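You operate a simulated robot arm through the tools that you are given. There is no shell and no other tool. Be economical: measure what you need, move in short steps, check, and stop when the job is done.

You run a simulated robot arm. Do the job below in one go: nothing can be reset, and whatever is moved stays where it is left.

## Task
Polish the hook jar in the shaker for the minutes on its label.
Fine: it rides on seat one, mesh drawer shut; one run, watched till the shaker's amber lamp is dark; the other jars stay. Set down upright: what you pick out. Where these are worked on the way, their far stop is far enough and under half their travel is too little: mesh drawer.

It is judged by the outcome, as a careful person would: the job done as asked, and still so three seconds after it is handed in. It fails if anything else is knocked over, pushed out of place, dropped, spilled or broken.

## Robot
A 6-joint arm with a fingered hand, hanging from a carriage that runs on a gantry, over the field with the corners [-2.585, 1.253], [-2.58, -0.027], [0.02, -0.017], [0.015, 1.263] (x, y) and turns from -365 to 322 degrees about z. Base frame: it is fixed where the carriage stands at the start and does not move with it; the origin is on the floor, on the carriage's upright axis, x ahead of it, y to its left, z up. Readings come in m, degrees, newtons and seconds.
With the tool pointing down near the work surface it reaches from about 0.1 to 0.72 m from the robot's upright axis, wherever it stands. Its first joint turns from -166.0 to 166.0 degrees. Places, roughly: control box [0.6, -0.3, 0.9]; mesh drawer [0.8, -0.3, 1]; run button [0.6, -0.1, 0.9]; seat one [0.7, -0.1, 1]; time knob [0.6, -0.4, 0.9]; yellow shaker cage [0.9, -0.3, 1.2]. Payload 4 kg.
The tool frame sits at the grasp point between the pads (the TCP): z along the fingers, y along the line on which they close. The tips reach 0.03 m beyond it. Largest opening 0.104 m; the body of the gripper starts 0.035 m behind the TCP. The gripper is a hand of 5 fingers: y runs from the thumb to the fingers, the wrist lies at [-0.015, -0.113, -0.19] in the tool frame.
Orientation is that of the tool frame in the base frame, as [roll, pitch, yaw] about the fixed x, y, z axes, in that order (R = Rz(yaw) Ry(pitch) Rx(roll)). With the fingers straight down and the wrist toward the robot, the tool's x, y and z point along [0, 1, 0], [1, 0, 0] and [0, 0, -1] of the base frame.

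## Interface
- The arm moves only by the tool move_arm. Its argument "rows" is a list of rows, each a list of 6 numbers: the shift along the base's x, y, z in m, then the turn, a rotation vector about the base's x, y, z in degrees. In form: [[dx, dy, dz, ax, ay, az], ...]. A call has 1 to 20 rows; each row is the pose to reach, as a shift and turn from the pose commanded when the call began. Each row takes 0.2 s and may step no farther than 0.05 m and 8.6 degrees from the row before; otherwise, the whole call is refused. A pose out of reach is approached as far as the arm can. The call stops where the force on the tool passes 50 N (or 10 N more than at its start, if that is more) or the arm is blocked; 0.2 s more then pass. In this call time passes only in rows, and 0.2 s behind the last. It gives the time, the measured TCP pose, the force on the tool (base axes), the opening and the grip force at its end, in the units of the frame above (readings bear some noise), with the torque about the TCP (base axes, N m) and any sound that the robot's microphone picked up.
- Cameras (640 x 400 px; columns grow to the right, rows downward): "scene" is now at [0.2624, 0.0033, 1.7599]; the picture's right is [0.03, -1.00, 0.00], its down [-0.90, -0.02, -0.43] and it looks along [0.43, 0.01, -0.90] (base axes); focal length 263 px, centre (320, 200). "wrist" rides on the gripper at [0.06, -0.083, -0.119] in the tool frame; the picture's right is [-0.79, 0.29, -0.54], its down [-0.56, -0.71, 0.43] and it looks along [-0.26, 0.65, 0.72] (tool axes); focal length 234 px, centre (320, 200). There is no depth. A picture from a camera that has moved, and an enlarged one, comes with that camera's place and axes in the base frame and with its lens.
- camera(camera): a new picture of that camera. No time passes.
- lift_body(by): slides the trunk up (or, below 0, down) by that many m; the arm and the scene camera ride with it, the base frame stays. It gives what a move gives, with no picture.
- base_move(legs): drives the robot by 1 to 6 legs, each [ahead, left, turn to the left] in m, m and degrees, along the robot's own axes; the way and the turn of a leg run together, so that a leg with both is an arc; at most 1.5 m and 180 degrees a leg. The arm and the cameras ride along, it lands a little off, and it stops where it bumps. It keeps to its track: a leg is cut to what the track allows. It gives what a move gives.
- set_fingers(index, middle, ring, little, thumb_bend, thumb_turn): sets how far each is bent, from 0 (flat) to 100 (curled in); at 30 the hand is open as for a grip, at 70 the pads meet at the TCP. One left out holds its place. A second passes; each finger stops where it meets its share of the squeeze, and holds until it gets a number again. It is the only way to open and close the hand. It gives what a move gives, with no picture; readings hold the bend of each and the force on index, middle, ring, little, thumb and palm. thumb_turn goes from beside the hand (0) to across from the fingers (100), as for a grip.
- pan_tilt(pan, tilt): turns the head with the scene camera to pan (to the left, within 155 degrees either way) and tilt (down, from -29 to 69), counted from straight ahead of the robot. It gives what a move gives.
- enlarge(camera, box): a new picture of the part [left, top, right, bottom] of that camera's present view, enlarged. No time passes.
- finish_job(): hands the job in; it is judged then, once.

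Work in short steps. Places have to be worked out from the pictures, the camera data and where the tool is seen: move nearer, look again, correct. Check each grasp and each placing, and mend what went wrong. You have 120 turns and 78 pictures in all, those below and enlarged ones among them. Open the gripper and draw the arm clear of the work before you hand the job in, unless the task says otherwise; then end with one line.

The tools are called after "Call:" as a command line: name --pt "numbers of a row" for each row, then --argument value for the rest, lists and objects as JSON in quotes. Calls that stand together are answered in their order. move_arm: Moves the arm, as the interface text tells. Its arguments: {"type":"object","properties":{"rows":{"type":"array","items":{"type":"array","items":{"type":"number"}}}},"required":["rows"]} The other tools are called the same way: lift_body (by) slides the trunk up or down; set_fingers (index, middle, ring, little, thumb_bend, thumb_turn) moves the fingers one by one; base_move (legs) drives the base; pan_tilt (pan, tilt) turns the head that bears the scene camera; camera (camera) takes a picture; enlarge (camera, box) takes an enlarged picture of a part of a camera's view; finish_job () hands the job in.

At the start:

```text
time_s: 0.0
ee_pos: [0.4757, -0.061, 1.2852]
tcp_rot: [179.8, 0.0, 90.0]
wrist_force: [0.3, -0.4, -0.5]
moment: [0.0, 0.03, -0.01]
gripper_width: 0.1039
gripper_force: 0.0
shape: jaw
bend: [30.0, 30.0, 30.0, 30.0, 30.0, 97.0]
finger forces: [0.1, 0.1, 0.0, 0.0, 0.0, 0.0]
trunk travel left (down, up): [-0.492, 0.106]
robot x, y, heading: [0.0019, -0.0016, 0.2]
head pan, tilt: [1.5, 64.6]
```

scene: 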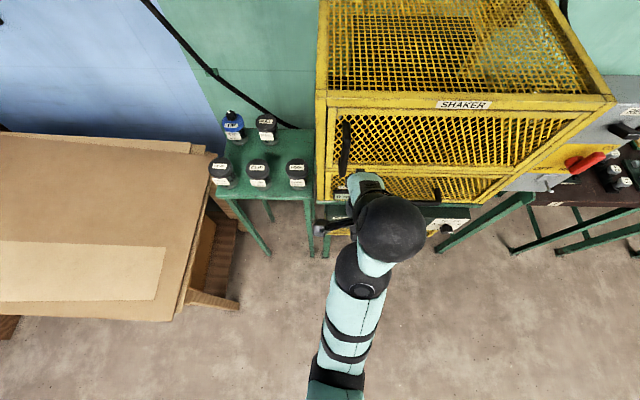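
wrist: 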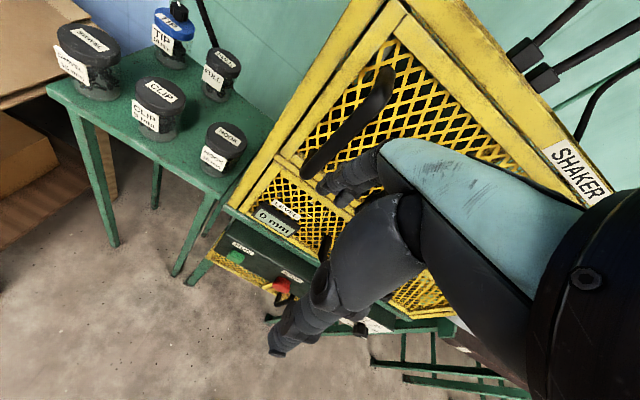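

The pictures show a stand with five jars to the left of the yellow shaker cage. I'll enlarge to read the labels and the panel.

Call:
enlarge --camera "wrist" --box '[40, 0, 280, 190]'

Call:
enlarge --camera "wrist" --box '[200, 150, 420, 340]'

Call:
enlarge --camera "scene" --box '[190, 90, 510, 290]'

```text
2.11 times, centred on (160, 95) of wrist
camera zoom: at [0.3935, -0.0003, 1.4053], right [0.29, -0.79, 0.54], down [-0.71, -0.56, -0.44], along [0.65, -0.26, -0.72], focal length 493 px, centre (657, 421)
```

zoom: 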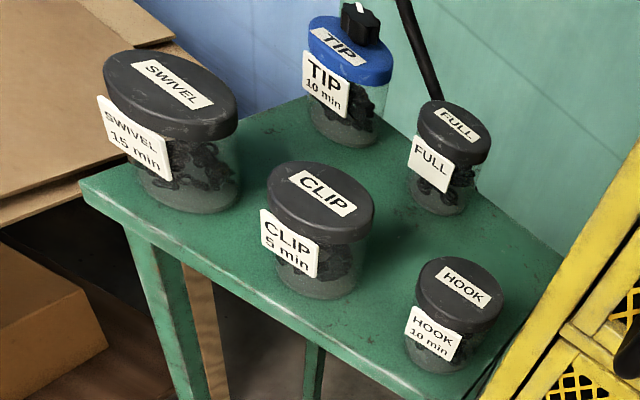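

```text
2.11 times, centred on (310, 245) of wrist
camera zoom: at [0.3935, -0.0003, 1.4053], right [0.29, -0.79, 0.54], down [-0.71, -0.56, -0.44], along [0.65, -0.26, -0.72], focal length 493 px, centre (341, 105)
```

zoom: 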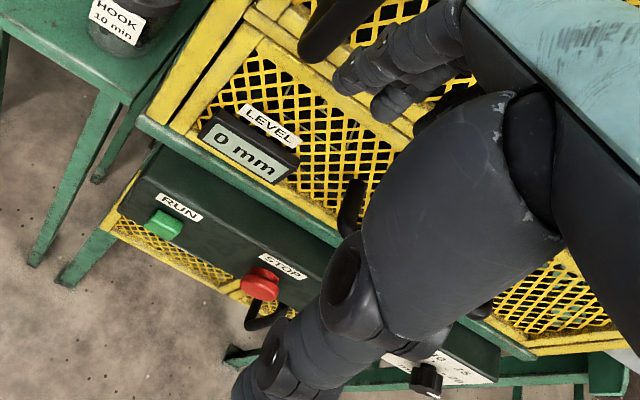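

```text
2.00 times, centred on (350, 190) of scene
camera zoom: at [0.2624, 0.0033, 1.7599], right [0.03, -1.0, 0.0], down [-0.9, -0.02, -0.43], along [0.43, 0.01, -0.9], focal length 526 px, centre (260, 220)
```

zoom: 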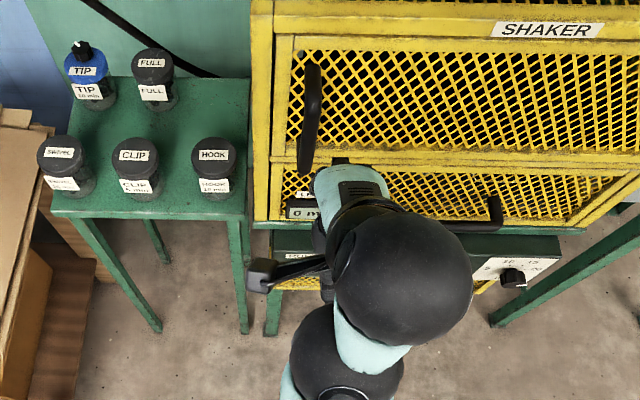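

The hook jar is front right on the stand and reads 10 min. The arm hides the panel, so I back the carriage off for a clear look.

Call:
base_move --legs '[[-0.5, 0, 0]]'

Call:
pan_tilt --pan -18 --tilt 40

Call:
camera --camera "scene"

Call:
camera --camera "wrist"

```text
time_s: 2.9
ee_pos: [-0.0095, -0.061, 1.2864]
tcp_rot: [179.8, -0.1, 90.2]
wrist_force: [0.1, 0.6, -0.3]
moment: [0.0, 0.02, 0.01]
gripper_width: 0.1037
gripper_force: 0.0
shape: jaw
bend: [30.0, 30.0, 30.0, 30.0, 30.0, 97.0]
finger forces: [0.0, 0.0, 0.1, 0.1, 0.0, 0.0]
trunk travel left (down, up): [-0.492, 0.106]
robot x, y, heading: [-0.4875, -0.0009, 0.1]
head pan, tilt: [1.5, 64.6]
```

```text
time_s: 3.8
ee_pos: [-0.0105, -0.0615, 1.2856]
tcp_rot: [179.8, 0.0, 90.3]
wrist_force: [-0.5, 0.0, -0.2]
moment: [-0.03, 0.02, 0.02]
gripper_width: 0.1038
gripper_force: 0.0
shape: jaw
bend: [30.0, 30.0, 30.0, 30.0, 30.0, 97.0]
finger forces: [0.1, 0.1, 0.1, 0.0, 0.1, 0.1]
trunk travel left (down, up): [-0.492, 0.106]
robot x, y, heading: [-0.4863, -0.0013, 0.3]
head pan, tilt: [-18.0, 40.0]
```

```text
72 pictures are left
camera scene: at [-0.2051, -0.0245, 1.7917], right [-0.31, -0.95, 0.0], down [-0.61, 0.2, -0.77], along [0.73, -0.23, -0.64], focal length 263 px, centre (320, 200)
```

scene: 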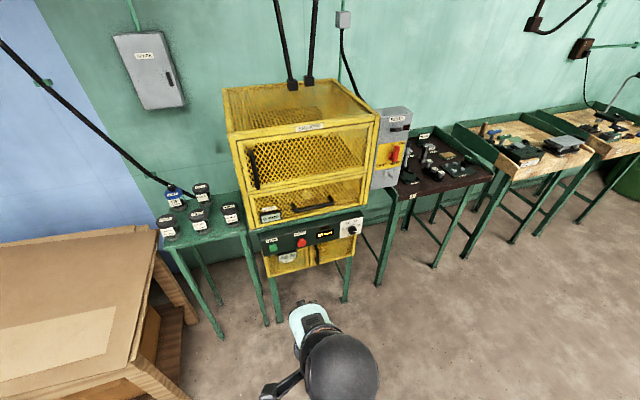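

```text
71 pictures are left
camera wrist: at [-0.0937, 0.0002, 1.4054], right [0.29, -0.79, 0.54], down [-0.7, -0.56, -0.44], along [0.65, -0.26, -0.72], focal length 234 px, centre (320, 200)
```

wrist: 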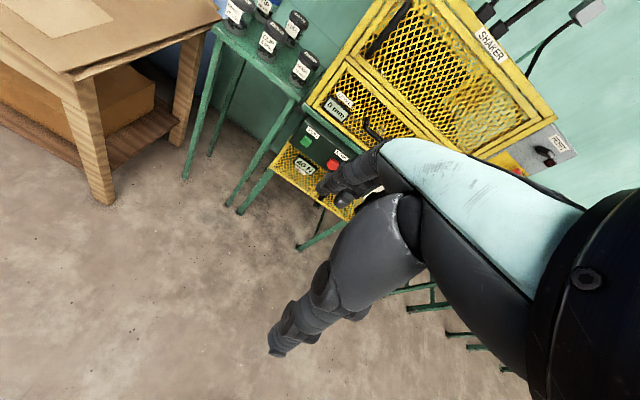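

Call:
enlarge --camera "scene" --box '[220, 70, 420, 195]'

Call:
enlarge --camera "scene" --box '[240, 190, 380, 280]'

```text
3.20 times, centred on (320, 132) of scene
camera zoom: at [-0.2051, -0.0245, 1.7917], right [-0.31, -0.95, 0.0], down [-0.61, 0.2, -0.77], along [0.73, -0.23, -0.64], focal length 841 px, centre (320, 416)
```

zoom: 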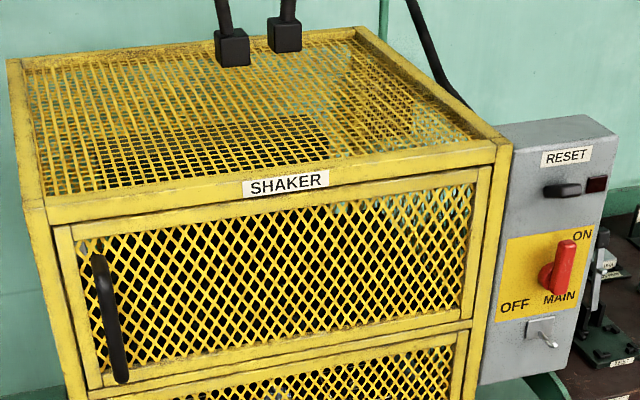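

```text
4.44 times, centred on (310, 235) of scene
camera zoom: at [-0.2051, -0.0245, 1.7917], right [-0.31, -0.95, 0.0], down [-0.61, 0.2, -0.77], along [0.73, -0.23, -0.64], focal length 1168 px, centre (364, 44)
```

zoom: 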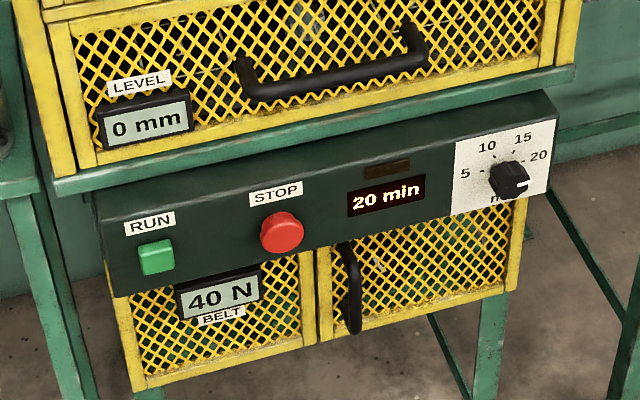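

Knob stands at 20, the amber lamp is dark, main is on. By triangulation the drawer handle runs y −0.17…−0.35 at x≈0.625, z≈1.035, and the hook lid is at about (0.73, 0.09, 1.03). I tilt the hand about 60° forward so it can grip the bar.

Call:
move_arm --pt "0 0 0 0 -7.5 0" --pt "0 -0.03 0 0 -15 0" --pt "0 -0.06 0 0 -22.5 0" --pt "0 -0.09 0 0 -30 0" --pt "0 -0.12 0 0 -37.5 0" --pt "0 -0.15 0 0 -45 0" --pt "0 -0.18 -0.02 0 -52.5 0" --pt "0 -0.197 -0.05 0 -60 0"

Call:
camera --camera "wrist"

```text
time_s: 4.6
ee_pos: [-0.0083, -0.1179, 1.2918]
tcp_rot: [158.4, -0.1, 88.8]
wrist_force: [37.4, -5.1, -4.5]
moment: [0.11, 2.8, -1.88]
gripper_width: 0.1036
gripper_force: 0.0
shape: jaw
bend: [30.0, 30.0, 30.0, 30.0, 30.0, 97.0]
finger forces: [0.0, 0.1, 0.0, 0.0, 0.0, 0.1]
out of reach, approached as far as the arm can: row 4
trunk travel left (down, up): [-0.492, 0.106]
robot x, y, heading: [-0.4855, -0.0002, 0.2]
head pan, tilt: [-18.0, 40.0]
stopped in row 4: the force on the tool passed its limit at 242 N (the readings are from after the stop); the commanded pose is now the measured one
```

```text
68 pictures are left
camera wrist: at [-0.1286, -0.0551, 1.3719], right [0.05, -0.79, 0.61], down [-0.51, -0.55, -0.67], along [0.86, -0.27, -0.43], focal length 234 px, centre (320, 200)
```

wrist: 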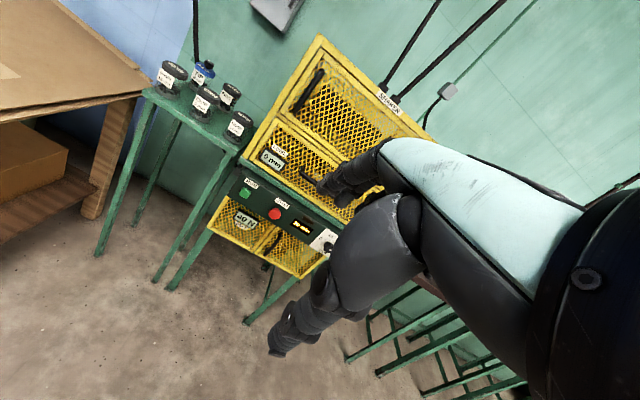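

The tilt hit an arm limit because the wrist was too close in. I extend forward first, then tilt.

Call:
move_arm --pt "0.03 -0.02 0 0 0 0" --pt "0.07 -0.04 0 0 0 0" --pt "0.11 -0.06 0 0 0 0" --pt "0.15 -0.08 0 0 0 0" --pt "0.15 -0.1 0 0 -7 0" --pt "0.15 -0.12 0 0 -14 0" --pt "0.15 -0.13 0 0 -21 0" --pt "0.15 -0.14 0 0 -28 0"

```text
time_s: 4.9
ee_pos: [-0.0061, -0.1203, 1.2908]
tcp_rot: [158.5, -1.2, 88.1]
wrist_force: [25.9, -1.5, -1.2]
moment: [0.06, 2.16, -1.44]
gripper_width: 0.1034
gripper_force: 0.0
shape: jaw
bend: [30.0, 30.0, 30.0, 30.0, 30.0, 97.0]
finger forces: [0.1, 0.1, 0.1, 0.1, 0.0, 0.1]
trunk travel left (down, up): [-0.492, 0.106]
robot x, y, heading: [-0.4891, -0.0046, 0.1]
head pan, tilt: [-18.0, 40.0]
stopped in row 1: the force on the tool passed its limit at 120 N (the readings are from after the stop); the commanded pose is now the measured one
```

Something still presses on the hand; I look down at the arm.

Call:
pan_tilt --pan 0 --tilt 69

Call:
camera --camera "scene"

```text
time_s: 5.8
ee_pos: [-0.0055, -0.1199, 1.2919]
tcp_rot: [158.5, -1.1, 88.3]
wrist_force: [47.5, 4.3, 1.6]
moment: [-0.28, 4.55, -3.86]
gripper_width: 0.1036
gripper_force: 0.0
shape: jaw
bend: [30.0, 30.0, 30.0, 30.0, 30.0, 97.0]
finger forces: [0.1, 0.1, 0.0, 0.0, 0.0, 0.0]
trunk travel left (down, up): [-0.492, 0.106]
robot x, y, heading: [-0.4849, -0.0003, 0.3]
head pan, tilt: [0.0, 68.8]
```

```text
67 pictures are left
camera scene: at [-0.2301, 0.0017, 1.7557], right [0.0, -1.0, 0.0], down [-0.93, 0.0, -0.36], along [0.36, 0.0, -0.93], focal length 263 px, centre (320, 200)
```

scene: 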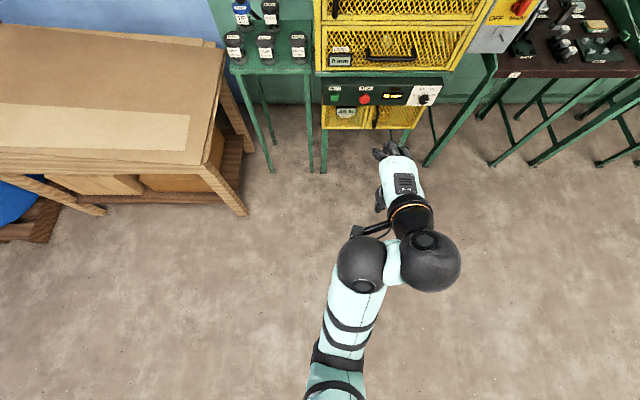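

The camera bracket beside the hand touches the forearm. I tilt back a little to free it, then check.

Call:
move_arm --pt "0.0 0.01 0.0 0 5 0" --pt "0.0 0.03 0 0 10 0" --pt "0.0 0.05 0 0 15 0" --pt "0 0.06 0 0 20 0"

```text
time_s: 6.8
ee_pos: [-0.0049, -0.0599, 1.2907]
tcp_rot: [178.6, -0.3, 88.0]
wrist_force: [0.2, -0.2, 0.2]
moment: [-0.05, -0.04, -0.03]
gripper_width: 0.1039
gripper_force: 0.0
shape: jaw
bend: [30.0, 30.0, 30.0, 30.0, 30.0, 97.0]
finger forces: [0.1, 0.0, 0.0, 0.0, 0.1, 0.0]
trunk travel left (down, up): [-0.492, 0.106]
robot x, y, heading: [-0.4891, -0.0045, 0.1]
head pan, tilt: [0.0, 68.8]
```

Freed. Extend forward and try a stepwise tilt.

Call:
move_arm --pt "0.05 0 -0.01 0 0 0" --pt "0.1 -0.0 -0.02 0 0 0" --pt "0.15 -0.0 -0.04 0 0 0" --pt "0.18 0 -0.06 0 0 0" --pt "0.18 -0.0 -0.06 0 -8 0" --pt "0.18 -0.0 -0.06 0 -16 0" --pt "0.18 0 -0.06 0 -24 0" --pt "0.18 0 -0.06 0 -32 0" --pt "0.18 0 -0.06 0 -40 0" --pt "0.18 0 -0.06 0 -48 0"

Call:
camera --camera "scene"

```text
refused: row 1 steps farther than a row can; nothing moved
```

```text
66 pictures are left
camera scene: at [-0.2302, 0.0017, 1.7556], right [0.0, -1.0, 0.0], down [-0.93, 0.0, -0.36], along [0.36, 0.0, -0.93], focal length 263 px, centre (320, 200)
```

scene: 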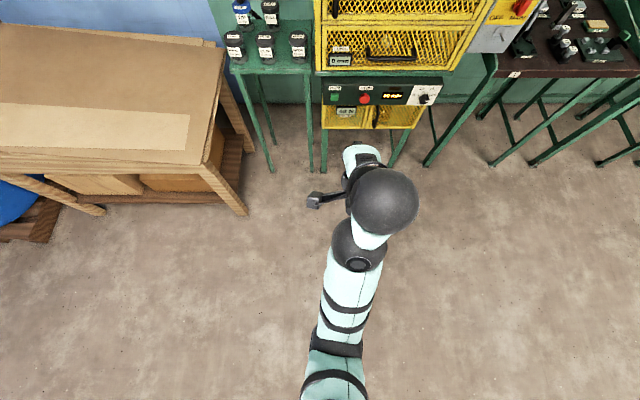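

Row steps were slightly too long; I shorten them and keep to one axis.

Call:
move_arm --pt "0.045 0 -0.01 0 0 0" --pt "0.09 0 -0.02 0 0 0" --pt "0.135 0 -0.03 0 0 0" --pt "0.17 0 -0.04 0 0 0" --pt "0.17 0 -0.04 0 -8 0" --pt "0.17 0 -0.04 0 -16 0" --pt "0.17 0 -0.04 0 -24 0" --pt "0.17 0 -0.04 0 -32 0" --pt "0.17 0 -0.04 0 -40 0" --pt "0.17 0 -0.04 0 -48 0"

Call:
camera --camera "scene"

```text
time_s: 9.0
ee_pos: [0.1639, -0.0593, 1.2504]
tcp_rot: [130.4, -1.7, 88.8]
wrist_force: [0.0, -0.2, -0.2]
moment: [0.01, 0.05, 0.02]
gripper_width: 0.104
gripper_force: 0.0
shape: jaw
bend: [30.0, 30.0, 30.0, 30.0, 30.0, 97.0]
finger forces: [0.0, 0.1, 0.1, 0.1, 0.1, 0.0]
out of reach, approached as far as the arm can: row 5, 6
trunk travel left (down, up): [-0.492, 0.106]
robot x, y, heading: [-0.4876, 0.0011, 0.3]
head pan, tilt: [0.0, 68.8]
```

```text
65 pictures are left
camera scene: at [-0.2301, 0.0017, 1.7557], right [0.0, -1.0, 0.0], down [-0.93, 0.0, -0.36], along [0.36, 0.0, -0.93], focal length 263 px, centre (320, 200)
```

scene: 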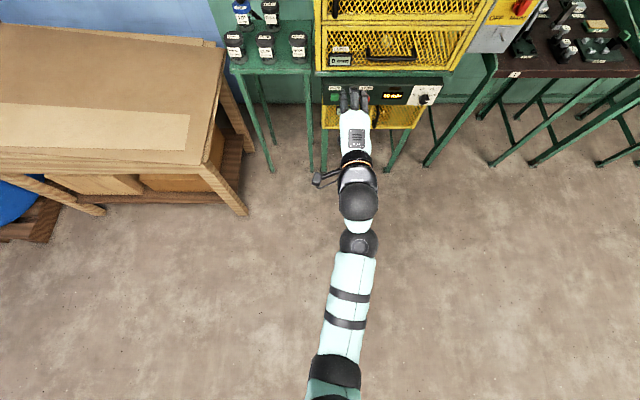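

That works with the arm extended. I tilt 12° more and shift sideways to the handle's y, then lower the trunk.

Call:
move_arm --pt "0 -0.04 0 0 -6 0" --pt "0 -0.08 0 0 -12 0" --pt "0 -0.12 0 0 -12 0" --pt "0 -0.16 0 0 -12 0" --pt "0 -0.199 0 0 -12 0"

Call:
lift_body --by -0.2

Call:
camera --camera "wrist"

Call:
camera --camera "scene"

```text
time_s: 10.2
ee_pos: [0.1612, -0.257, 1.2521]
tcp_rot: [118.5, -1.9, 89.5]
wrist_force: [0.1, 0.5, -0.5]
moment: [0.0, -0.01, -0.04]
gripper_width: 0.1039
gripper_force: 0.2
shape: jaw
bend: [30.0, 30.0, 30.0, 30.0, 30.0, 97.0]
finger forces: [0.1, 0.0, 0.0, 0.0, 0.1, 0.0]
trunk travel left (down, up): [-0.492, 0.106]
robot x, y, heading: [-0.4873, -0.001, 0.2]
head pan, tilt: [0.0, 68.8]
```

```text
time_s: 12.4
ee_pos: [0.1614, -0.2576, 1.0526]
tcp_rot: [118.4, -1.9, 89.5]
wrist_force: [0.3, 0.4, 0.0]
moment: [-0.01, -0.01, 0.02]
gripper_width: 0.104
gripper_force: 0.0
shape: jaw
bend: [30.0, 30.0, 30.0, 30.0, 30.0, 97.0]
finger forces: [0.1, 0.1, 0.0, 0.1, 0.0, 0.1]
trunk travel left (down, up): [-0.292, 0.306]
robot x, y, heading: [-0.4841, -0.0032, 0.4]
head pan, tilt: [0.0, 68.8]
```

```text
64 pictures are left
camera wrist: at [0.0177, -0.1946, 1.038], right [-0.35, -0.8, 0.49], down [0.04, -0.53, -0.85], along [0.94, -0.28, 0.22], focal length 234 px, centre (320, 200)
```

wrist: 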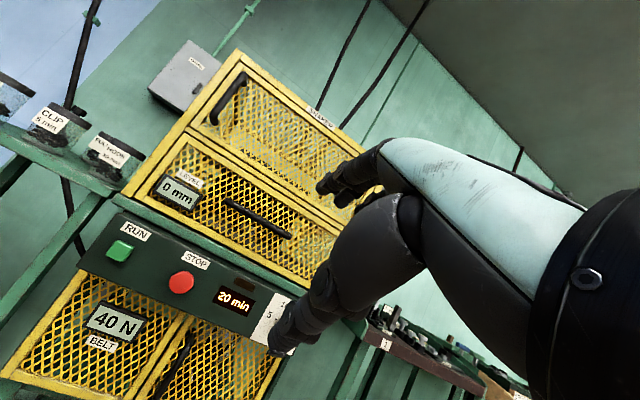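

```text
63 pictures are left
camera scene: at [-0.2301, 0.0017, 1.5557], right [0.0, -1.0, 0.0], down [-0.93, 0.0, -0.36], along [0.36, 0.0, -0.93], focal length 263 px, centre (320, 200)
```

scene: 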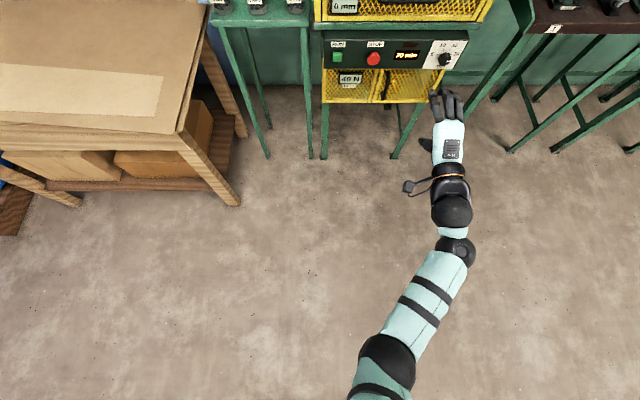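

Handle confirmed near z≈1.045. I narrow the opening a bit and drive forward, stopping short of the bar.

Call:
set_fingers --index 42 --middle 42 --ring 42 --little 42 --thumb_bend 40

Call:
base_move --legs '[[0.4, 0, 0]]'

Call:
pan_tilt --pan -22 --tilt 50

Call:
camera --camera "wrist"

Call:
camera --camera "scene"

```text
time_s: 13.4
ee_pos: [0.1613, -0.2572, 1.0523]
tcp_rot: [118.4, -1.9, 89.3]
wrist_force: [0.3, -0.4, 0.1]
moment: [-0.01, 0.03, -0.02]
gripper_width: 0.076
gripper_force: 0.0
shape: fingers
bend: [42.0, 42.0, 42.0, 42.0, 40.0, 97.0]
finger forces: [0.0, 0.1, 0.1, 0.0, 0.0, 0.0]
trunk travel left (down, up): [-0.292, 0.306]
robot x, y, heading: [-0.4875, -0.0008, 0.0]
head pan, tilt: [0.0, 68.8]
```

```text
time_s: 15.9
ee_pos: [0.5606, -0.2606, 1.0531]
tcp_rot: [118.4, -1.9, 89.1]
wrist_force: [0.4, -0.1, 0.3]
moment: [0.01, 0.0, 0.0]
gripper_width: 0.0758
gripper_force: 0.0
shape: fingers
bend: [42.0, 42.0, 42.0, 42.0, 40.0, 97.0]
finger forces: [0.0, 0.0, 0.0, 0.0, 0.0, 0.0]
trunk travel left (down, up): [-0.292, 0.306]
robot x, y, heading: [-0.0864, -0.0031, -0.1]
head pan, tilt: [0.0, 68.8]
```

```text
time_s: 16.7
ee_pos: [0.5613, -0.2602, 1.0528]
tcp_rot: [118.4, -1.9, 89.0]
wrist_force: [0.7, -0.1, 0.4]
moment: [0.0, -0.02, 0.0]
gripper_width: 0.0763
gripper_force: 0.0
shape: fingers
bend: [42.0, 42.0, 42.0, 42.0, 40.0, 97.0]
finger forces: [0.0, 0.0, 0.1, 0.1, 0.1, 0.0]
trunk travel left (down, up): [-0.292, 0.306]
robot x, y, heading: [-0.0836, -0.0016, -0.1]
head pan, tilt: [-22.0, 50.0]
```

```text
62 pictures are left
camera wrist: at [0.4184, -0.1963, 1.0379], right [-0.35, -0.8, 0.49], down [0.04, -0.53, -0.85], along [0.94, -0.28, 0.22], focal length 234 px, centre (320, 200)
```

wrist: 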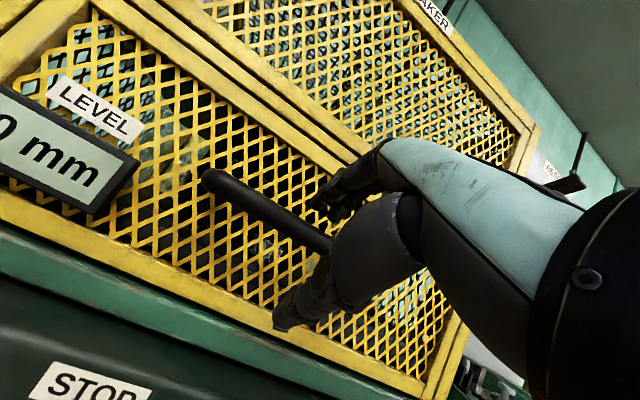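

```text
61 pictures are left
camera scene: at [0.1869, -0.0277, 1.5775], right [-0.37, -0.93, 0.0], down [-0.71, 0.29, -0.64], along [0.6, -0.24, -0.77], focal length 263 px, centre (320, 200)
```

scene: 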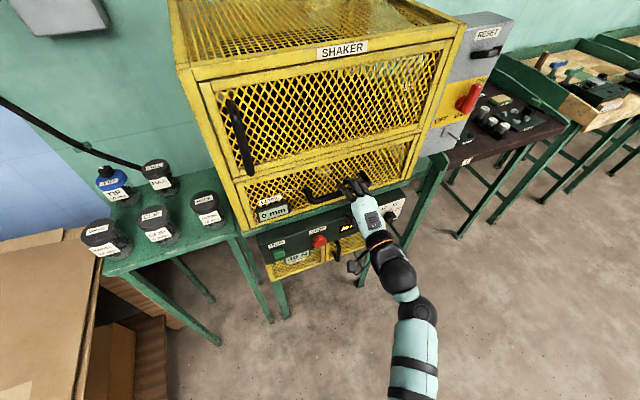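

The bar lies between fingers and thumb, at z≈1.046. I advance slowly to it.

Call:
move_arm --pt "0.015 0 -0.003 0 0 0" --pt "0.03 0 -0.006 0 0 0" --pt "0.04 0 -0.006 0 0 0" --pt "0.05 0 -0.006 0 0 0"

Call:
enlarge --camera "wrist" --box '[180, 100, 440, 340]'

```text
time_s: 17.6
ee_pos: [0.5953, -0.2601, 1.047]
tcp_rot: [117.8, -1.9, 89.2]
wrist_force: [-35.4, 7.7, 7.6]
moment: [-0.14, -1.3, 0.56]
gripper_width: 0.0723
gripper_force: 17.5
shape: fingers
bend: [45.0, 43.0, 42.0, 42.0, 40.0, 97.0]
finger forces: [31.5, 3.3, 0.0, 0.0, 0.0, 0.1]
trunk travel left (down, up): [-0.292, 0.306]
robot x, y, heading: [-0.0858, 0.0001, -0.0]
head pan, tilt: [-22.0, 50.0]
stopped in row 4: the force on the tool passed its limit at 62 N (the readings are from after the stop); the commanded pose is now the measured one
```

```text
1.67 times, centred on (310, 220) of wrist
camera zoom: at [0.4526, -0.1966, 1.0306], right [-0.36, -0.8, 0.48], down [0.05, -0.53, -0.85], along [0.93, -0.28, 0.23], focal length 390 px, centre (337, 167)
```

zoom: 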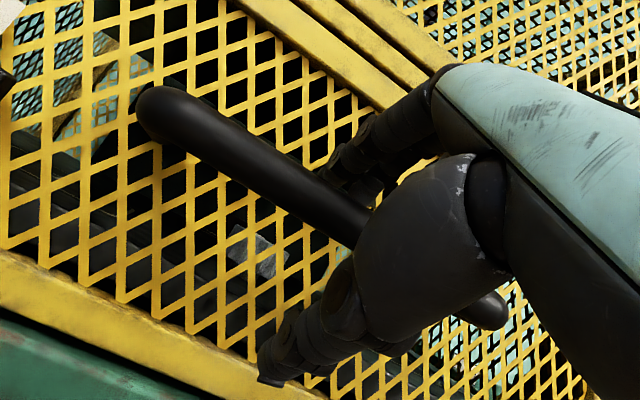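

A fingertip meets the mesh before the bar is deep enough. I back off, narrow the opening to about 45 mm, and re-enter slightly higher.

Call:
move_arm --pt "-0.01 0 0.003 0 0 0" --pt "-0.02 0 0.009 0 0 0"

Call:
set_fingers --index 54 --middle 53 --ring 53 --little 53 --thumb_bend 50

Call:
move_arm --pt "0.01 0 0 0 0 0" --pt "0.018 0 0 0 0 0" --pt "0.024 0 0 0 0 0" --pt "0.03 0 0 0 0 0"

Call:
enlarge --camera "wrist" --box '[180, 100, 440, 340]'

```text
time_s: 18.2
ee_pos: [0.5817, -0.2614, 1.0583]
tcp_rot: [117.8, -1.9, 89.1]
wrist_force: [0.0, -0.5, 0.2]
moment: [-0.01, 0.01, -0.03]
gripper_width: 0.0755
gripper_force: 0.0
shape: fingers
bend: [42.0, 42.0, 42.0, 42.0, 40.0, 97.0]
finger forces: [0.0, 0.0, 0.1, 0.0, 0.1, 0.0]
trunk travel left (down, up): [-0.292, 0.306]
robot x, y, heading: [-0.0891, -0.0027, -0.0]
head pan, tilt: [-22.0, 50.0]
```

```text
time_s: 19.2
ee_pos: [0.5805, -0.2611, 1.0582]
tcp_rot: [117.9, -1.8, 89.2]
wrist_force: [-0.8, -0.8, -0.6]
moment: [-0.01, -0.01, 0.02]
gripper_width: 0.0477
gripper_force: 0.0
shape: fingers
bend: [54.0, 53.0, 53.0, 53.0, 50.0, 97.0]
finger forces: [0.0, 0.0, 0.0, 0.0, 0.0, 0.1]
trunk travel left (down, up): [-0.292, 0.306]
robot x, y, heading: [-0.0829, -0.0011, -0.3]
head pan, tilt: [-22.0, 50.0]
```

```text
time_s: 20.2
ee_pos: [0.6065, -0.2631, 1.0565]
tcp_rot: [117.8, -1.8, 89.1]
wrist_force: [-38.7, 1.4, 13.4]
moment: [-0.04, -0.73, -0.07]
gripper_width: 0.0383
gripper_force: 18.9
shape: fingers
bend: [61.0, 55.0, 54.0, 53.0, 50.0, 97.0]
finger forces: [20.5, 11.4, 6.7, 0.0, 0.1, 0.1]
trunk travel left (down, up): [-0.292, 0.306]
robot x, y, heading: [-0.0879, 0.0001, -0.1]
head pan, tilt: [-22.0, 50.0]
```

```text
1.67 times, centred on (310, 220) of wrist
camera zoom: at [0.4634, -0.1987, 1.0404], right [-0.36, -0.8, 0.48], down [0.05, -0.53, -0.84], along [0.93, -0.28, 0.23], focal length 390 px, centre (337, 167)
```

zoom: 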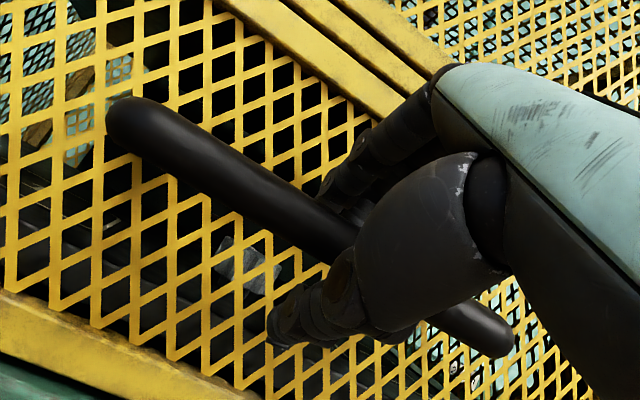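

Fingers are behind the bar, touching the mesh. I ease back 4 mm and close on the bar.

Call:
move_arm --pt "-0.005 0 0 0 0 0"

Call:
set_fingers --index 75 --middle 75 --ring 75 --little 75 --thumb_bend 75

Call:
enlarge --camera "wrist" --box '[180, 100, 440, 340]'

```text
time_s: 20.6
ee_pos: [0.6043, -0.261, 1.0532]
tcp_rot: [118.1, -1.9, 89.1]
wrist_force: [-13.3, -3.8, 0.8]
moment: [0.05, -0.13, -0.23]
gripper_width: 0.0402
gripper_force: 6.7
shape: fingers
bend: [60.0, 55.0, 54.0, 53.0, 50.0, 97.0]
finger forces: [6.7, 4.8, 1.5, 0.1, 0.0, 0.0]
trunk travel left (down, up): [-0.292, 0.306]
robot x, y, heading: [-0.087, -0.0037, -0.2]
head pan, tilt: [-22.0, 50.0]
```

```text
time_s: 21.6
ee_pos: [0.6066, -0.2592, 1.0536]
tcp_rot: [118.0, -2.0, 89.3]
wrist_force: [9.7, 2.9, -17.7]
moment: [-0.03, -0.23, 0.3]
gripper_width: 0.0001
gripper_force: 11.0
shape: fingers
bend: [75.0, 75.0, 75.0, 74.0, 68.0, 97.0]
finger forces: [0.0, 0.0, 0.1, 7.4, 15.1, 0.0]
trunk travel left (down, up): [-0.292, 0.306]
robot x, y, heading: [-0.0862, -0.0, -0.2]
head pan, tilt: [-22.0, 50.0]
```

```text
1.67 times, centred on (310, 220) of wrist
camera zoom: at [0.4634, -0.1949, 1.039], right [-0.35, -0.8, 0.48], down [0.05, -0.53, -0.85], along [0.93, -0.28, 0.22], focal length 390 px, centre (337, 167)
```

zoom: 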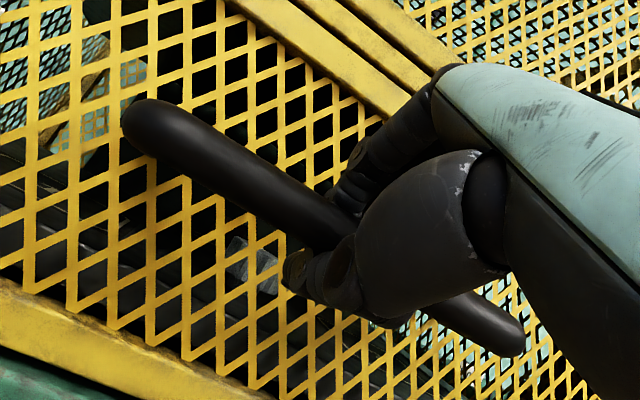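

Fingers have curled behind the bar. I pull back gently a few cm and watch.

Call:
move_arm --pt "-0.01 0 0 0 0 0" --pt "-0.02 0 0 0 0 0" --pt "-0.03 0 0 0 0 0" --pt "-0.045 0 0 0 0 0" --pt "-0.06 0 0 0 0 0"

Call:
camera --camera "wrist"

```text
time_s: 22.8
ee_pos: [0.5456, -0.2591, 1.0535]
tcp_rot: [117.9, -1.9, 89.2]
wrist_force: [-2.5, 7.7, -16.2]
moment: [-0.04, -0.15, 0.25]
gripper_width: 0.0
gripper_force: 10.8
shape: fingers
bend: [75.0, 75.0, 75.0, 74.0, 68.0, 96.0]
finger forces: [0.0, 0.1, 0.0, 5.4, 16.2, 0.1]
trunk travel left (down, up): [-0.292, 0.306]
robot x, y, heading: [-0.0878, 0.0004, -0.2]
head pan, tilt: [-22.0, 50.0]
```

```text
57 pictures are left
camera wrist: at [0.4035, -0.1963, 1.0391], right [-0.36, -0.8, 0.48], down [0.05, -0.53, -0.85], along [0.93, -0.28, 0.23], focal length 234 px, centre (320, 200)
```

wrist: 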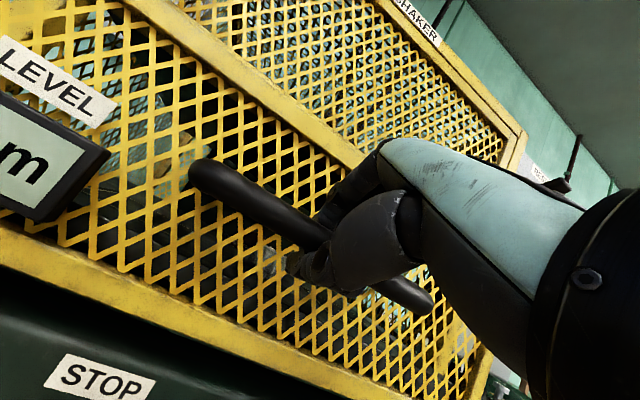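

The drawer comes along. I go on with the carriage in short legs.

Call:
base_move --legs '[[-0.1, 0, 0]]'

Call:
base_move --legs '[[-0.06, 0, 0]]'

Call:
camera --camera "scene"

```text
time_s: 24.0
ee_pos: [0.445, -0.2608, 1.0553]
tcp_rot: [117.9, -1.9, 89.3]
wrist_force: [-3.8, 2.3, -14.1]
moment: [-0.08, -0.1, 0.23]
gripper_width: 0.0001
gripper_force: 9.9
shape: fingers
bend: [75.0, 75.0, 75.0, 74.0, 69.0, 96.0]
finger forces: [0.0, 0.0, 0.0, 4.7, 15.9, 0.1]
trunk travel left (down, up): [-0.292, 0.306]
robot x, y, heading: [-0.1887, -0.0005, -0.0]
head pan, tilt: [-22.0, 50.0]
```

```text
time_s: 25.0
ee_pos: [0.3846, -0.2605, 1.0537]
tcp_rot: [118.1, -2.0, 89.3]
wrist_force: [-4.0, 2.8, -11.9]
moment: [-0.15, -0.07, 0.22]
gripper_width: 0.0
gripper_force: 9.6
shape: fingers
bend: [75.0, 75.0, 75.0, 74.0, 69.0, 96.0]
finger forces: [0.0, 0.1, 0.0, 4.7, 14.7, 0.0]
trunk travel left (down, up): [-0.292, 0.306]
robot x, y, heading: [-0.2485, -0.0004, 0.1]
head pan, tilt: [-22.0, 50.0]
```

```text
56 pictures are left
camera scene: at [0.0236, -0.027, 1.5772], right [-0.37, -0.93, 0.0], down [-0.71, 0.29, -0.64], along [0.59, -0.24, -0.77], focal length 263 px, centre (320, 200)
```

scene: 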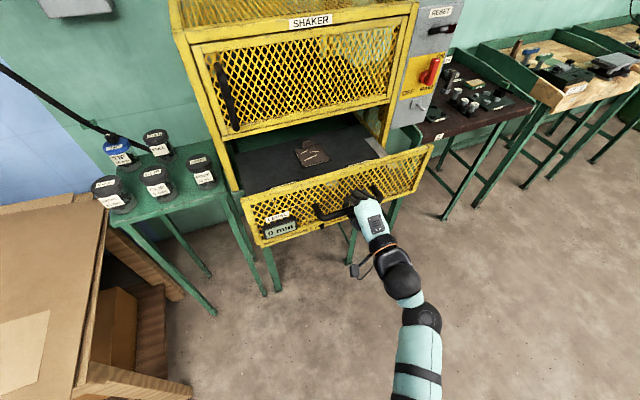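

The drawer is about 0.22 m out, and something brown sits on the tray. I look closer.

Call:
enlarge --camera "scene" --box '[220, 110, 440, 250]'

Call:
base_move --legs '[[-0.06, 0, 0]]'

```text
2.86 times, centred on (330, 180) of scene
camera zoom: at [0.0236, -0.027, 1.5772], right [-0.37, -0.93, 0.0], down [-0.71, 0.29, -0.64], along [0.59, -0.24, -0.77], focal length 751 px, centre (291, 257)
```

zoom: 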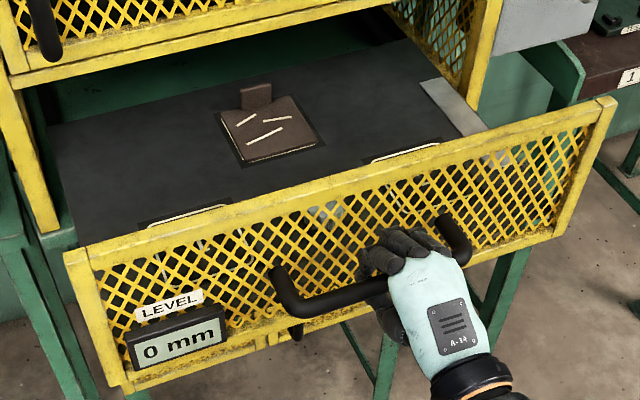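

```text
time_s: 25.9
ee_pos: [0.327, -0.2616, 1.0531]
tcp_rot: [118.1, -1.9, 89.3]
wrist_force: [-4.1, 2.5, -9.1]
moment: [-0.19, -0.07, 0.23]
gripper_width: 0.0
gripper_force: 8.3
shape: fingers
bend: [75.0, 75.0, 75.0, 74.0, 69.0, 96.0]
finger forces: [0.0, 0.0, 0.0, 4.4, 13.3, 0.0]
trunk travel left (down, up): [-0.292, 0.306]
robot x, y, heading: [-0.3081, 0.0049, -0.3]
head pan, tilt: [-22.0, 50.0]
```

No stop yet; I continue.

Call:
base_move --legs '[[-0.06, 0, 0]]'

Call:
base_move --legs '[[-0.05, 0, 0]]'

Call:
camera --camera "scene"

```text
time_s: 26.9
ee_pos: [0.2694, -0.2597, 1.0535]
tcp_rot: [118.1, -2.0, 89.2]
wrist_force: [19.7, 2.0, -16.8]
moment: [0.07, 0.06, 0.72]
gripper_width: 0.0
gripper_force: 13.8
shape: fingers
bend: [75.0, 74.0, 73.0, 71.0, 69.0, 97.0]
finger forces: [0.1, 2.8, 8.1, 8.8, 7.8, 0.0]
trunk travel left (down, up): [-0.292, 0.306]
robot x, y, heading: [-0.3651, -0.0019, -0.0]
head pan, tilt: [-22.0, 50.0]
```

```text
time_s: 27.7
ee_pos: [0.2637, -0.2576, 1.0519]
tcp_rot: [118.8, -2.1, 89.5]
wrist_force: [28.5, -5.4, -2.6]
moment: [-0.23, 0.06, 0.63]
gripper_width: 0.0
gripper_force: 20.1
shape: fingers
bend: [74.0, 73.0, 71.0, 65.0, 72.0, 97.0]
finger forces: [7.9, 7.1, 9.0, 9.6, 6.6, 0.0]
trunk travel left (down, up): [-0.292, 0.306]
robot x, y, heading: [-0.377, -0.0004, 0.2]
head pan, tilt: [-22.0, 50.0]
stopped in leg 1: the force on the tool passed its limit at 62 N (the readings are from after the stop); the commanded pose is now the measured one
```

```text
54 pictures are left
camera scene: at [-0.1033, -0.0278, 1.5787], right [-0.37, -0.93, 0.0], down [-0.71, 0.29, -0.65], along [0.6, -0.24, -0.76], focal length 263 px, centre (320, 200)
```

scene: 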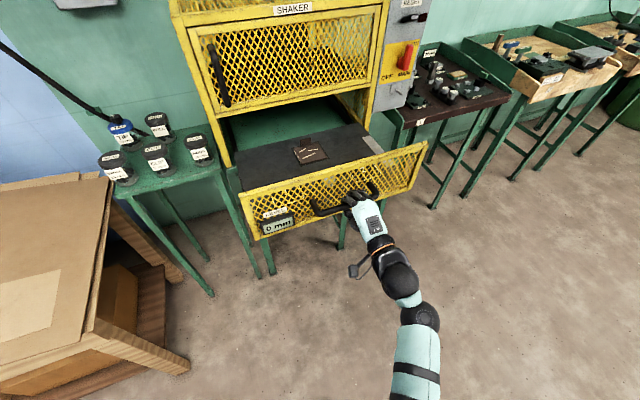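

The far stop is reached (force on the tool, hand at x≈0.265). I relieve the pull, loosen the fingers, and withdraw along the finger direction.

Call:
move_arm --pt "0.006 0 0 0 0 0"

Call:
set_fingers --index 53 --middle 53 --ring 53 --little 53 --thumb_bend 48

Call:
move_arm --pt "-0.009 0 0.006 0 0 0" --pt "-0.026 0 0.015 0 0 0" --pt "-0.052 0 0.03 0 0 0" --pt "-0.08 0 0.05 0 0 0"

Call:
camera --camera "wrist"

```text
time_s: 28.1
ee_pos: [0.2671, -0.2579, 1.0514]
tcp_rot: [118.6, -2.1, 89.4]
wrist_force: [15.0, -5.3, 1.3]
moment: [-0.28, -0.02, 0.49]
gripper_width: 0.0001
gripper_force: 13.6
shape: fingers
bend: [74.0, 74.0, 73.0, 67.0, 72.0, 97.0]
finger forces: [0.1, 4.1, 8.8, 7.6, 7.3, 0.1]
trunk travel left (down, up): [-0.292, 0.306]
robot x, y, heading: [-0.3758, -0.0032, -0.1]
head pan, tilt: [-22.0, 50.0]
```

```text
time_s: 29.1
ee_pos: [0.264, -0.2571, 1.0491]
tcp_rot: [118.9, -2.2, 89.5]
wrist_force: [0.7, -0.3, 0.0]
moment: [-0.01, 0.03, 0.0]
gripper_width: 0.0506
gripper_force: 0.1
shape: fingers
bend: [53.0, 53.0, 53.0, 53.0, 48.0, 97.0]
finger forces: [0.1, 0.0, 0.1, 0.0, 0.0, 0.1]
trunk travel left (down, up): [-0.292, 0.306]
robot x, y, heading: [-0.3775, -0.0002, 0.0]
head pan, tilt: [-22.0, 50.0]
```

```text
time_s: 30.1
ee_pos: [0.1849, -0.258, 1.099]
tcp_rot: [118.9, -2.2, 89.5]
wrist_force: [0.6, 0.2, 0.7]
moment: [-0.01, 0.01, -0.03]
gripper_width: 0.0504
gripper_force: 0.1
shape: fingers
bend: [53.0, 53.0, 53.0, 53.0, 48.0, 97.0]
finger forces: [0.0, 0.1, 0.0, 0.1, 0.0, 0.0]
trunk travel left (down, up): [-0.292, 0.306]
robot x, y, heading: [-0.3789, -0.0011, 0.0]
head pan, tilt: [-22.0, 50.0]
```

```text
53 pictures are left
camera wrist: at [0.0412, -0.1945, 1.0857], right [-0.34, -0.8, 0.48], down [0.04, -0.53, -0.85], along [0.94, -0.27, 0.21], focal length 234 px, centre (320, 200)
```

wrist: 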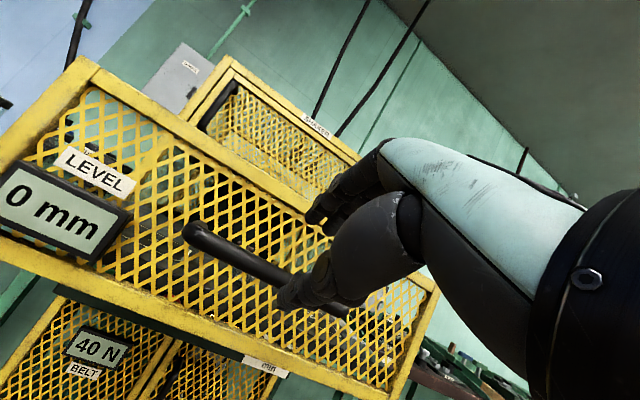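

Clear of the handle. Raise the trunk and look down at the tray.

Call:
lift_body --by 0.28

Call:
pan_tilt --pan -10 --tilt 55

Call:
camera --camera "scene"

Call:
enlarge --camera "scene" --box '[220, 60, 440, 200]'

```text
time_s: 32.9
ee_pos: [0.1859, -0.2565, 1.3802]
tcp_rot: [119.0, -2.2, 89.4]
wrist_force: [0.1, -0.3, 0.1]
moment: [0.0, 0.0, -0.01]
gripper_width: 0.0505
gripper_force: 0.1
shape: fingers
bend: [53.0, 53.0, 53.0, 53.0, 48.0, 97.0]
finger forces: [0.1, 0.0, 0.1, 0.0, 0.0, 0.1]
trunk travel left (down, up): [-0.572, 0.026]
robot x, y, heading: [-0.378, -0.003, 0.1]
head pan, tilt: [-22.0, 50.0]
```

```text
time_s: 33.7
ee_pos: [0.1842, -0.2568, 1.3783]
tcp_rot: [118.9, -2.1, 89.5]
wrist_force: [-0.1, -0.9, -0.1]
moment: [0.01, 0.0, 0.0]
gripper_width: 0.0503
gripper_force: 0.0
shape: fingers
bend: [53.0, 53.0, 53.0, 53.0, 48.0, 97.0]
finger forces: [0.0, 0.0, 0.0, 0.0, 0.0, 0.0]
trunk travel left (down, up): [-0.572, 0.026]
robot x, y, heading: [-0.3791, -0.0024, 0.0]
head pan, tilt: [-10.0, 55.0]
```

```text
52 pictures are left
camera scene: at [-0.1066, -0.011, 1.8511], right [-0.17, -0.98, 0.0], down [-0.81, 0.14, -0.57], along [0.56, -0.1, -0.82], focal length 263 px, centre (320, 200)
```

scene: 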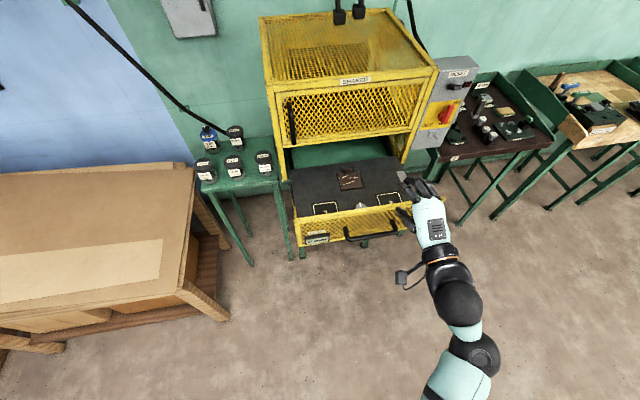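

```text
2.86 times, centred on (330, 130) of scene
camera zoom: at [-0.1066, -0.011, 1.8511], right [-0.17, -0.98, 0.0], down [-0.81, 0.14, -0.57], along [0.56, -0.1, -0.82], focal length 751 px, centre (291, 400)
```

zoom: 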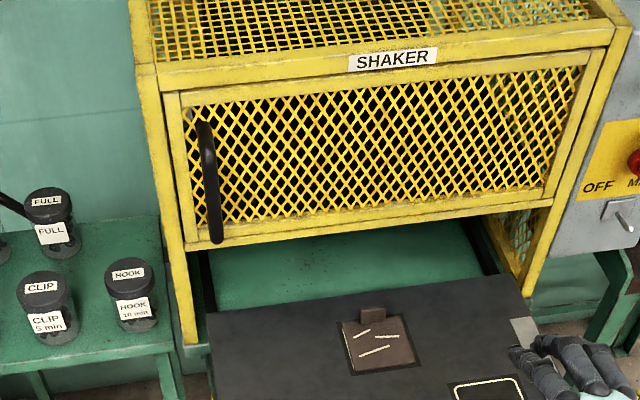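

Call:
enlarge --camera "scene" --box '[280, 150, 420, 250]'

```text
4.00 times, centred on (350, 200) of scene
camera zoom: at [-0.1066, -0.011, 1.8511], right [-0.17, -0.98, 0.0], down [-0.81, 0.14, -0.57], along [0.56, -0.1, -0.82], focal length 1051 px, centre (200, 200)
```

zoom: 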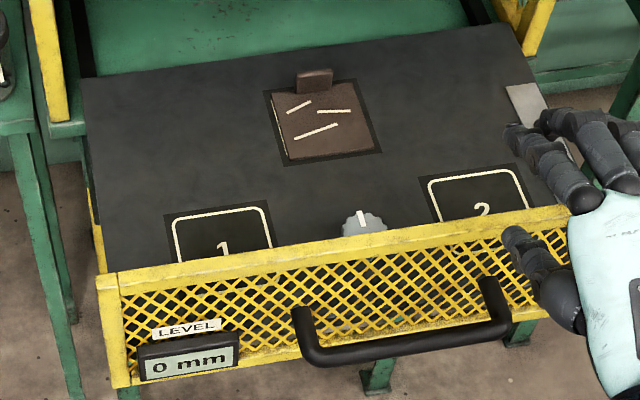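

Seats are marked 1 (front left), 2, and a third with a brown cover. Next I take the hook jar: untilt the hand, open it, and drive in front of the jar at a safe height.

Call:
move_arm --pt "0.04 0.02 0 0 0 0" --pt "0.07 0.05 0 0 0 0" --pt "0.09 0.09 0 0 4 0" --pt "0.09 0.13 0 0 12 0" --pt "0.09 0.17 0 0 20 0" --pt "0.09 0.2 0 0 28 0" --pt "0.09 0.23 0 0 36 0" --pt "0.09 0.255 0 0 44 0" --pt "0.09 0.255 0 0 52 0" --pt "0.09 0.255 0 0 60 0"

Call:
set_fingers --index 30 --middle 30 --ring 30 --little 30 --thumb_bend 30

Call:
base_move --legs '[[0, 0.1, 0], [0.28, 0, 0]]'

Call:
camera --camera "wrist"

```text
time_s: 35.9
ee_pos: [0.2936, -0.001, 1.366]
tcp_rot: [179.0, -0.9, 87.4]
wrist_force: [-2.3, -0.3, -1.6]
moment: [-0.03, -0.18, -0.01]
gripper_width: 0.0505
gripper_force: 0.0
shape: fingers
bend: [53.0, 53.0, 53.0, 53.0, 48.0, 97.0]
finger forces: [0.0, 0.0, 0.0, 0.0, 0.0, 0.0]
out of reach, approached as far as the arm can: row 9, 10
trunk travel left (down, up): [-0.572, 0.026]
robot x, y, heading: [-0.3761, -0.0013, -0.0]
head pan, tilt: [-10.0, 55.0]
```

```text
time_s: 36.9
ee_pos: [0.2953, -0.0027, 1.3663]
tcp_rot: [178.7, -0.5, 87.8]
wrist_force: [-0.3, -0.1, 0.3]
moment: [0.03, -0.01, -0.02]
gripper_width: 0.1031
gripper_force: 0.0
shape: fingers
bend: [30.0, 30.0, 30.0, 30.0, 30.0, 97.0]
finger forces: [0.1, 0.1, 0.0, 0.1, 0.0, 0.0]
trunk travel left (down, up): [-0.572, 0.026]
robot x, y, heading: [-0.3792, 0.0023, 0.1]
head pan, tilt: [-10.0, 55.0]
```

```text
time_s: 39.6
ee_pos: [0.5722, 0.0965, 1.3657]
tcp_rot: [178.9, -0.6, 87.8]
wrist_force: [0.3, -1.0, -0.2]
moment: [-0.02, -0.04, -0.03]
gripper_width: 0.1027
gripper_force: 0.1
shape: fingers
bend: [30.0, 30.0, 30.0, 30.0, 30.0, 97.0]
finger forces: [0.1, 0.1, 0.0, 0.0, 0.0, 0.0]
trunk travel left (down, up): [-0.572, 0.026]
robot x, y, heading: [-0.1012, 0.0984, 0.1]
head pan, tilt: [-10.0, 55.0]
```

```text
49 pictures are left
camera wrist: at [0.4895, 0.1597, 1.485], right [0.25, -0.8, 0.54], down [-0.72, -0.53, -0.46], along [0.65, -0.27, -0.71], focal length 234 px, centre (320, 200)
```

wrist: 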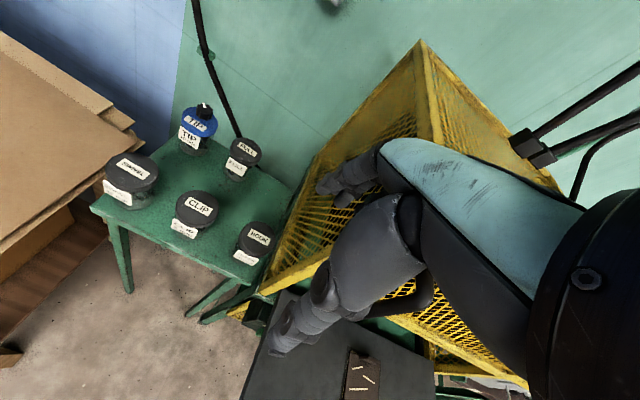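

Hook lid measured at about (0.72, 0.091). I drive up to the track's end, lower the trunk, and reach forward.

Call:
base_move --legs '[[0.115, -0.006, 0]]'

Call:
lift_body --by -0.2

Call:
camera --camera "wrist"

```text
time_s: 40.8
ee_pos: [0.687, 0.0902, 1.3656]
tcp_rot: [178.9, -0.7, 87.8]
wrist_force: [0.0, 0.1, -0.5]
moment: [-0.03, 0.0, -0.01]
gripper_width: 0.1029
gripper_force: 0.0
shape: fingers
bend: [30.0, 30.0, 30.0, 30.0, 30.0, 97.0]
finger forces: [0.0, 0.1, 0.0, 0.1, 0.0, 0.0]
trunk travel left (down, up): [-0.572, 0.026]
robot x, y, heading: [0.0166, 0.0923, -0.1]
head pan, tilt: [-10.0, 55.0]
```

```text
time_s: 43.0
ee_pos: [0.6871, 0.0906, 1.1672]
tcp_rot: [179.0, -0.6, 87.9]
wrist_force: [0.7, 0.3, 0.0]
moment: [0.03, 0.0, 0.04]
gripper_width: 0.103
gripper_force: 0.0
shape: fingers
bend: [30.0, 30.0, 30.0, 30.0, 30.0, 97.0]
finger forces: [0.0, 0.1, 0.1, 0.0, 0.1, 0.0]
trunk travel left (down, up): [-0.372, 0.226]
robot x, y, heading: [0.012, 0.095, 0.1]
head pan, tilt: [-10.0, 55.0]
```

```text
48 pictures are left
camera wrist: at [0.6036, 0.1542, 1.2851], right [0.25, -0.8, 0.54], down [-0.72, -0.53, -0.46], along [0.65, -0.27, -0.71], focal length 234 px, centre (320, 200)
```

wrist: 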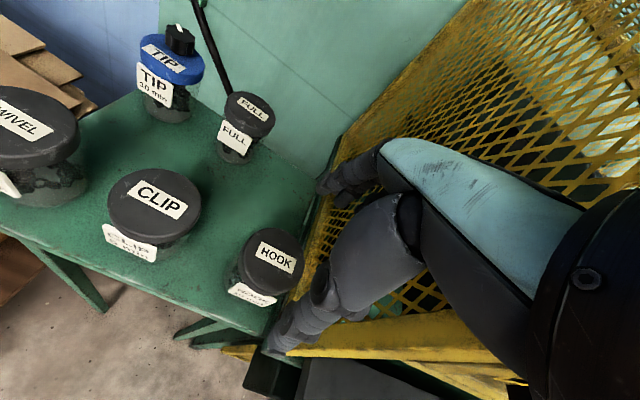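

Lid now reads (0.715, 0.088). I test reaching 3 cm further at this height.

Call:
move_arm --pt "0.01 0 0 0 0 1" --pt "0.02 -0.001 -0.01 0 0 2" --pt "0.028 -0.002 -0.02 0 0 2"

```text
time_s: 43.8
ee_pos: [0.7165, 0.0887, 1.1473]
tcp_rot: [178.9, -0.6, 89.9]
wrist_force: [-0.3, -0.4, 0.0]
moment: [0.02, 0.0, -0.01]
gripper_width: 0.1027
gripper_force: 0.0
shape: fingers
bend: [30.0, 30.0, 30.0, 30.0, 30.0, 97.0]
finger forces: [0.0, 0.1, 0.0, 0.0, 0.0, 0.0]
trunk travel left (down, up): [-0.372, 0.226]
robot x, y, heading: [0.0109, 0.0905, 0.0]
head pan, tilt: [-10.0, 55.0]
```

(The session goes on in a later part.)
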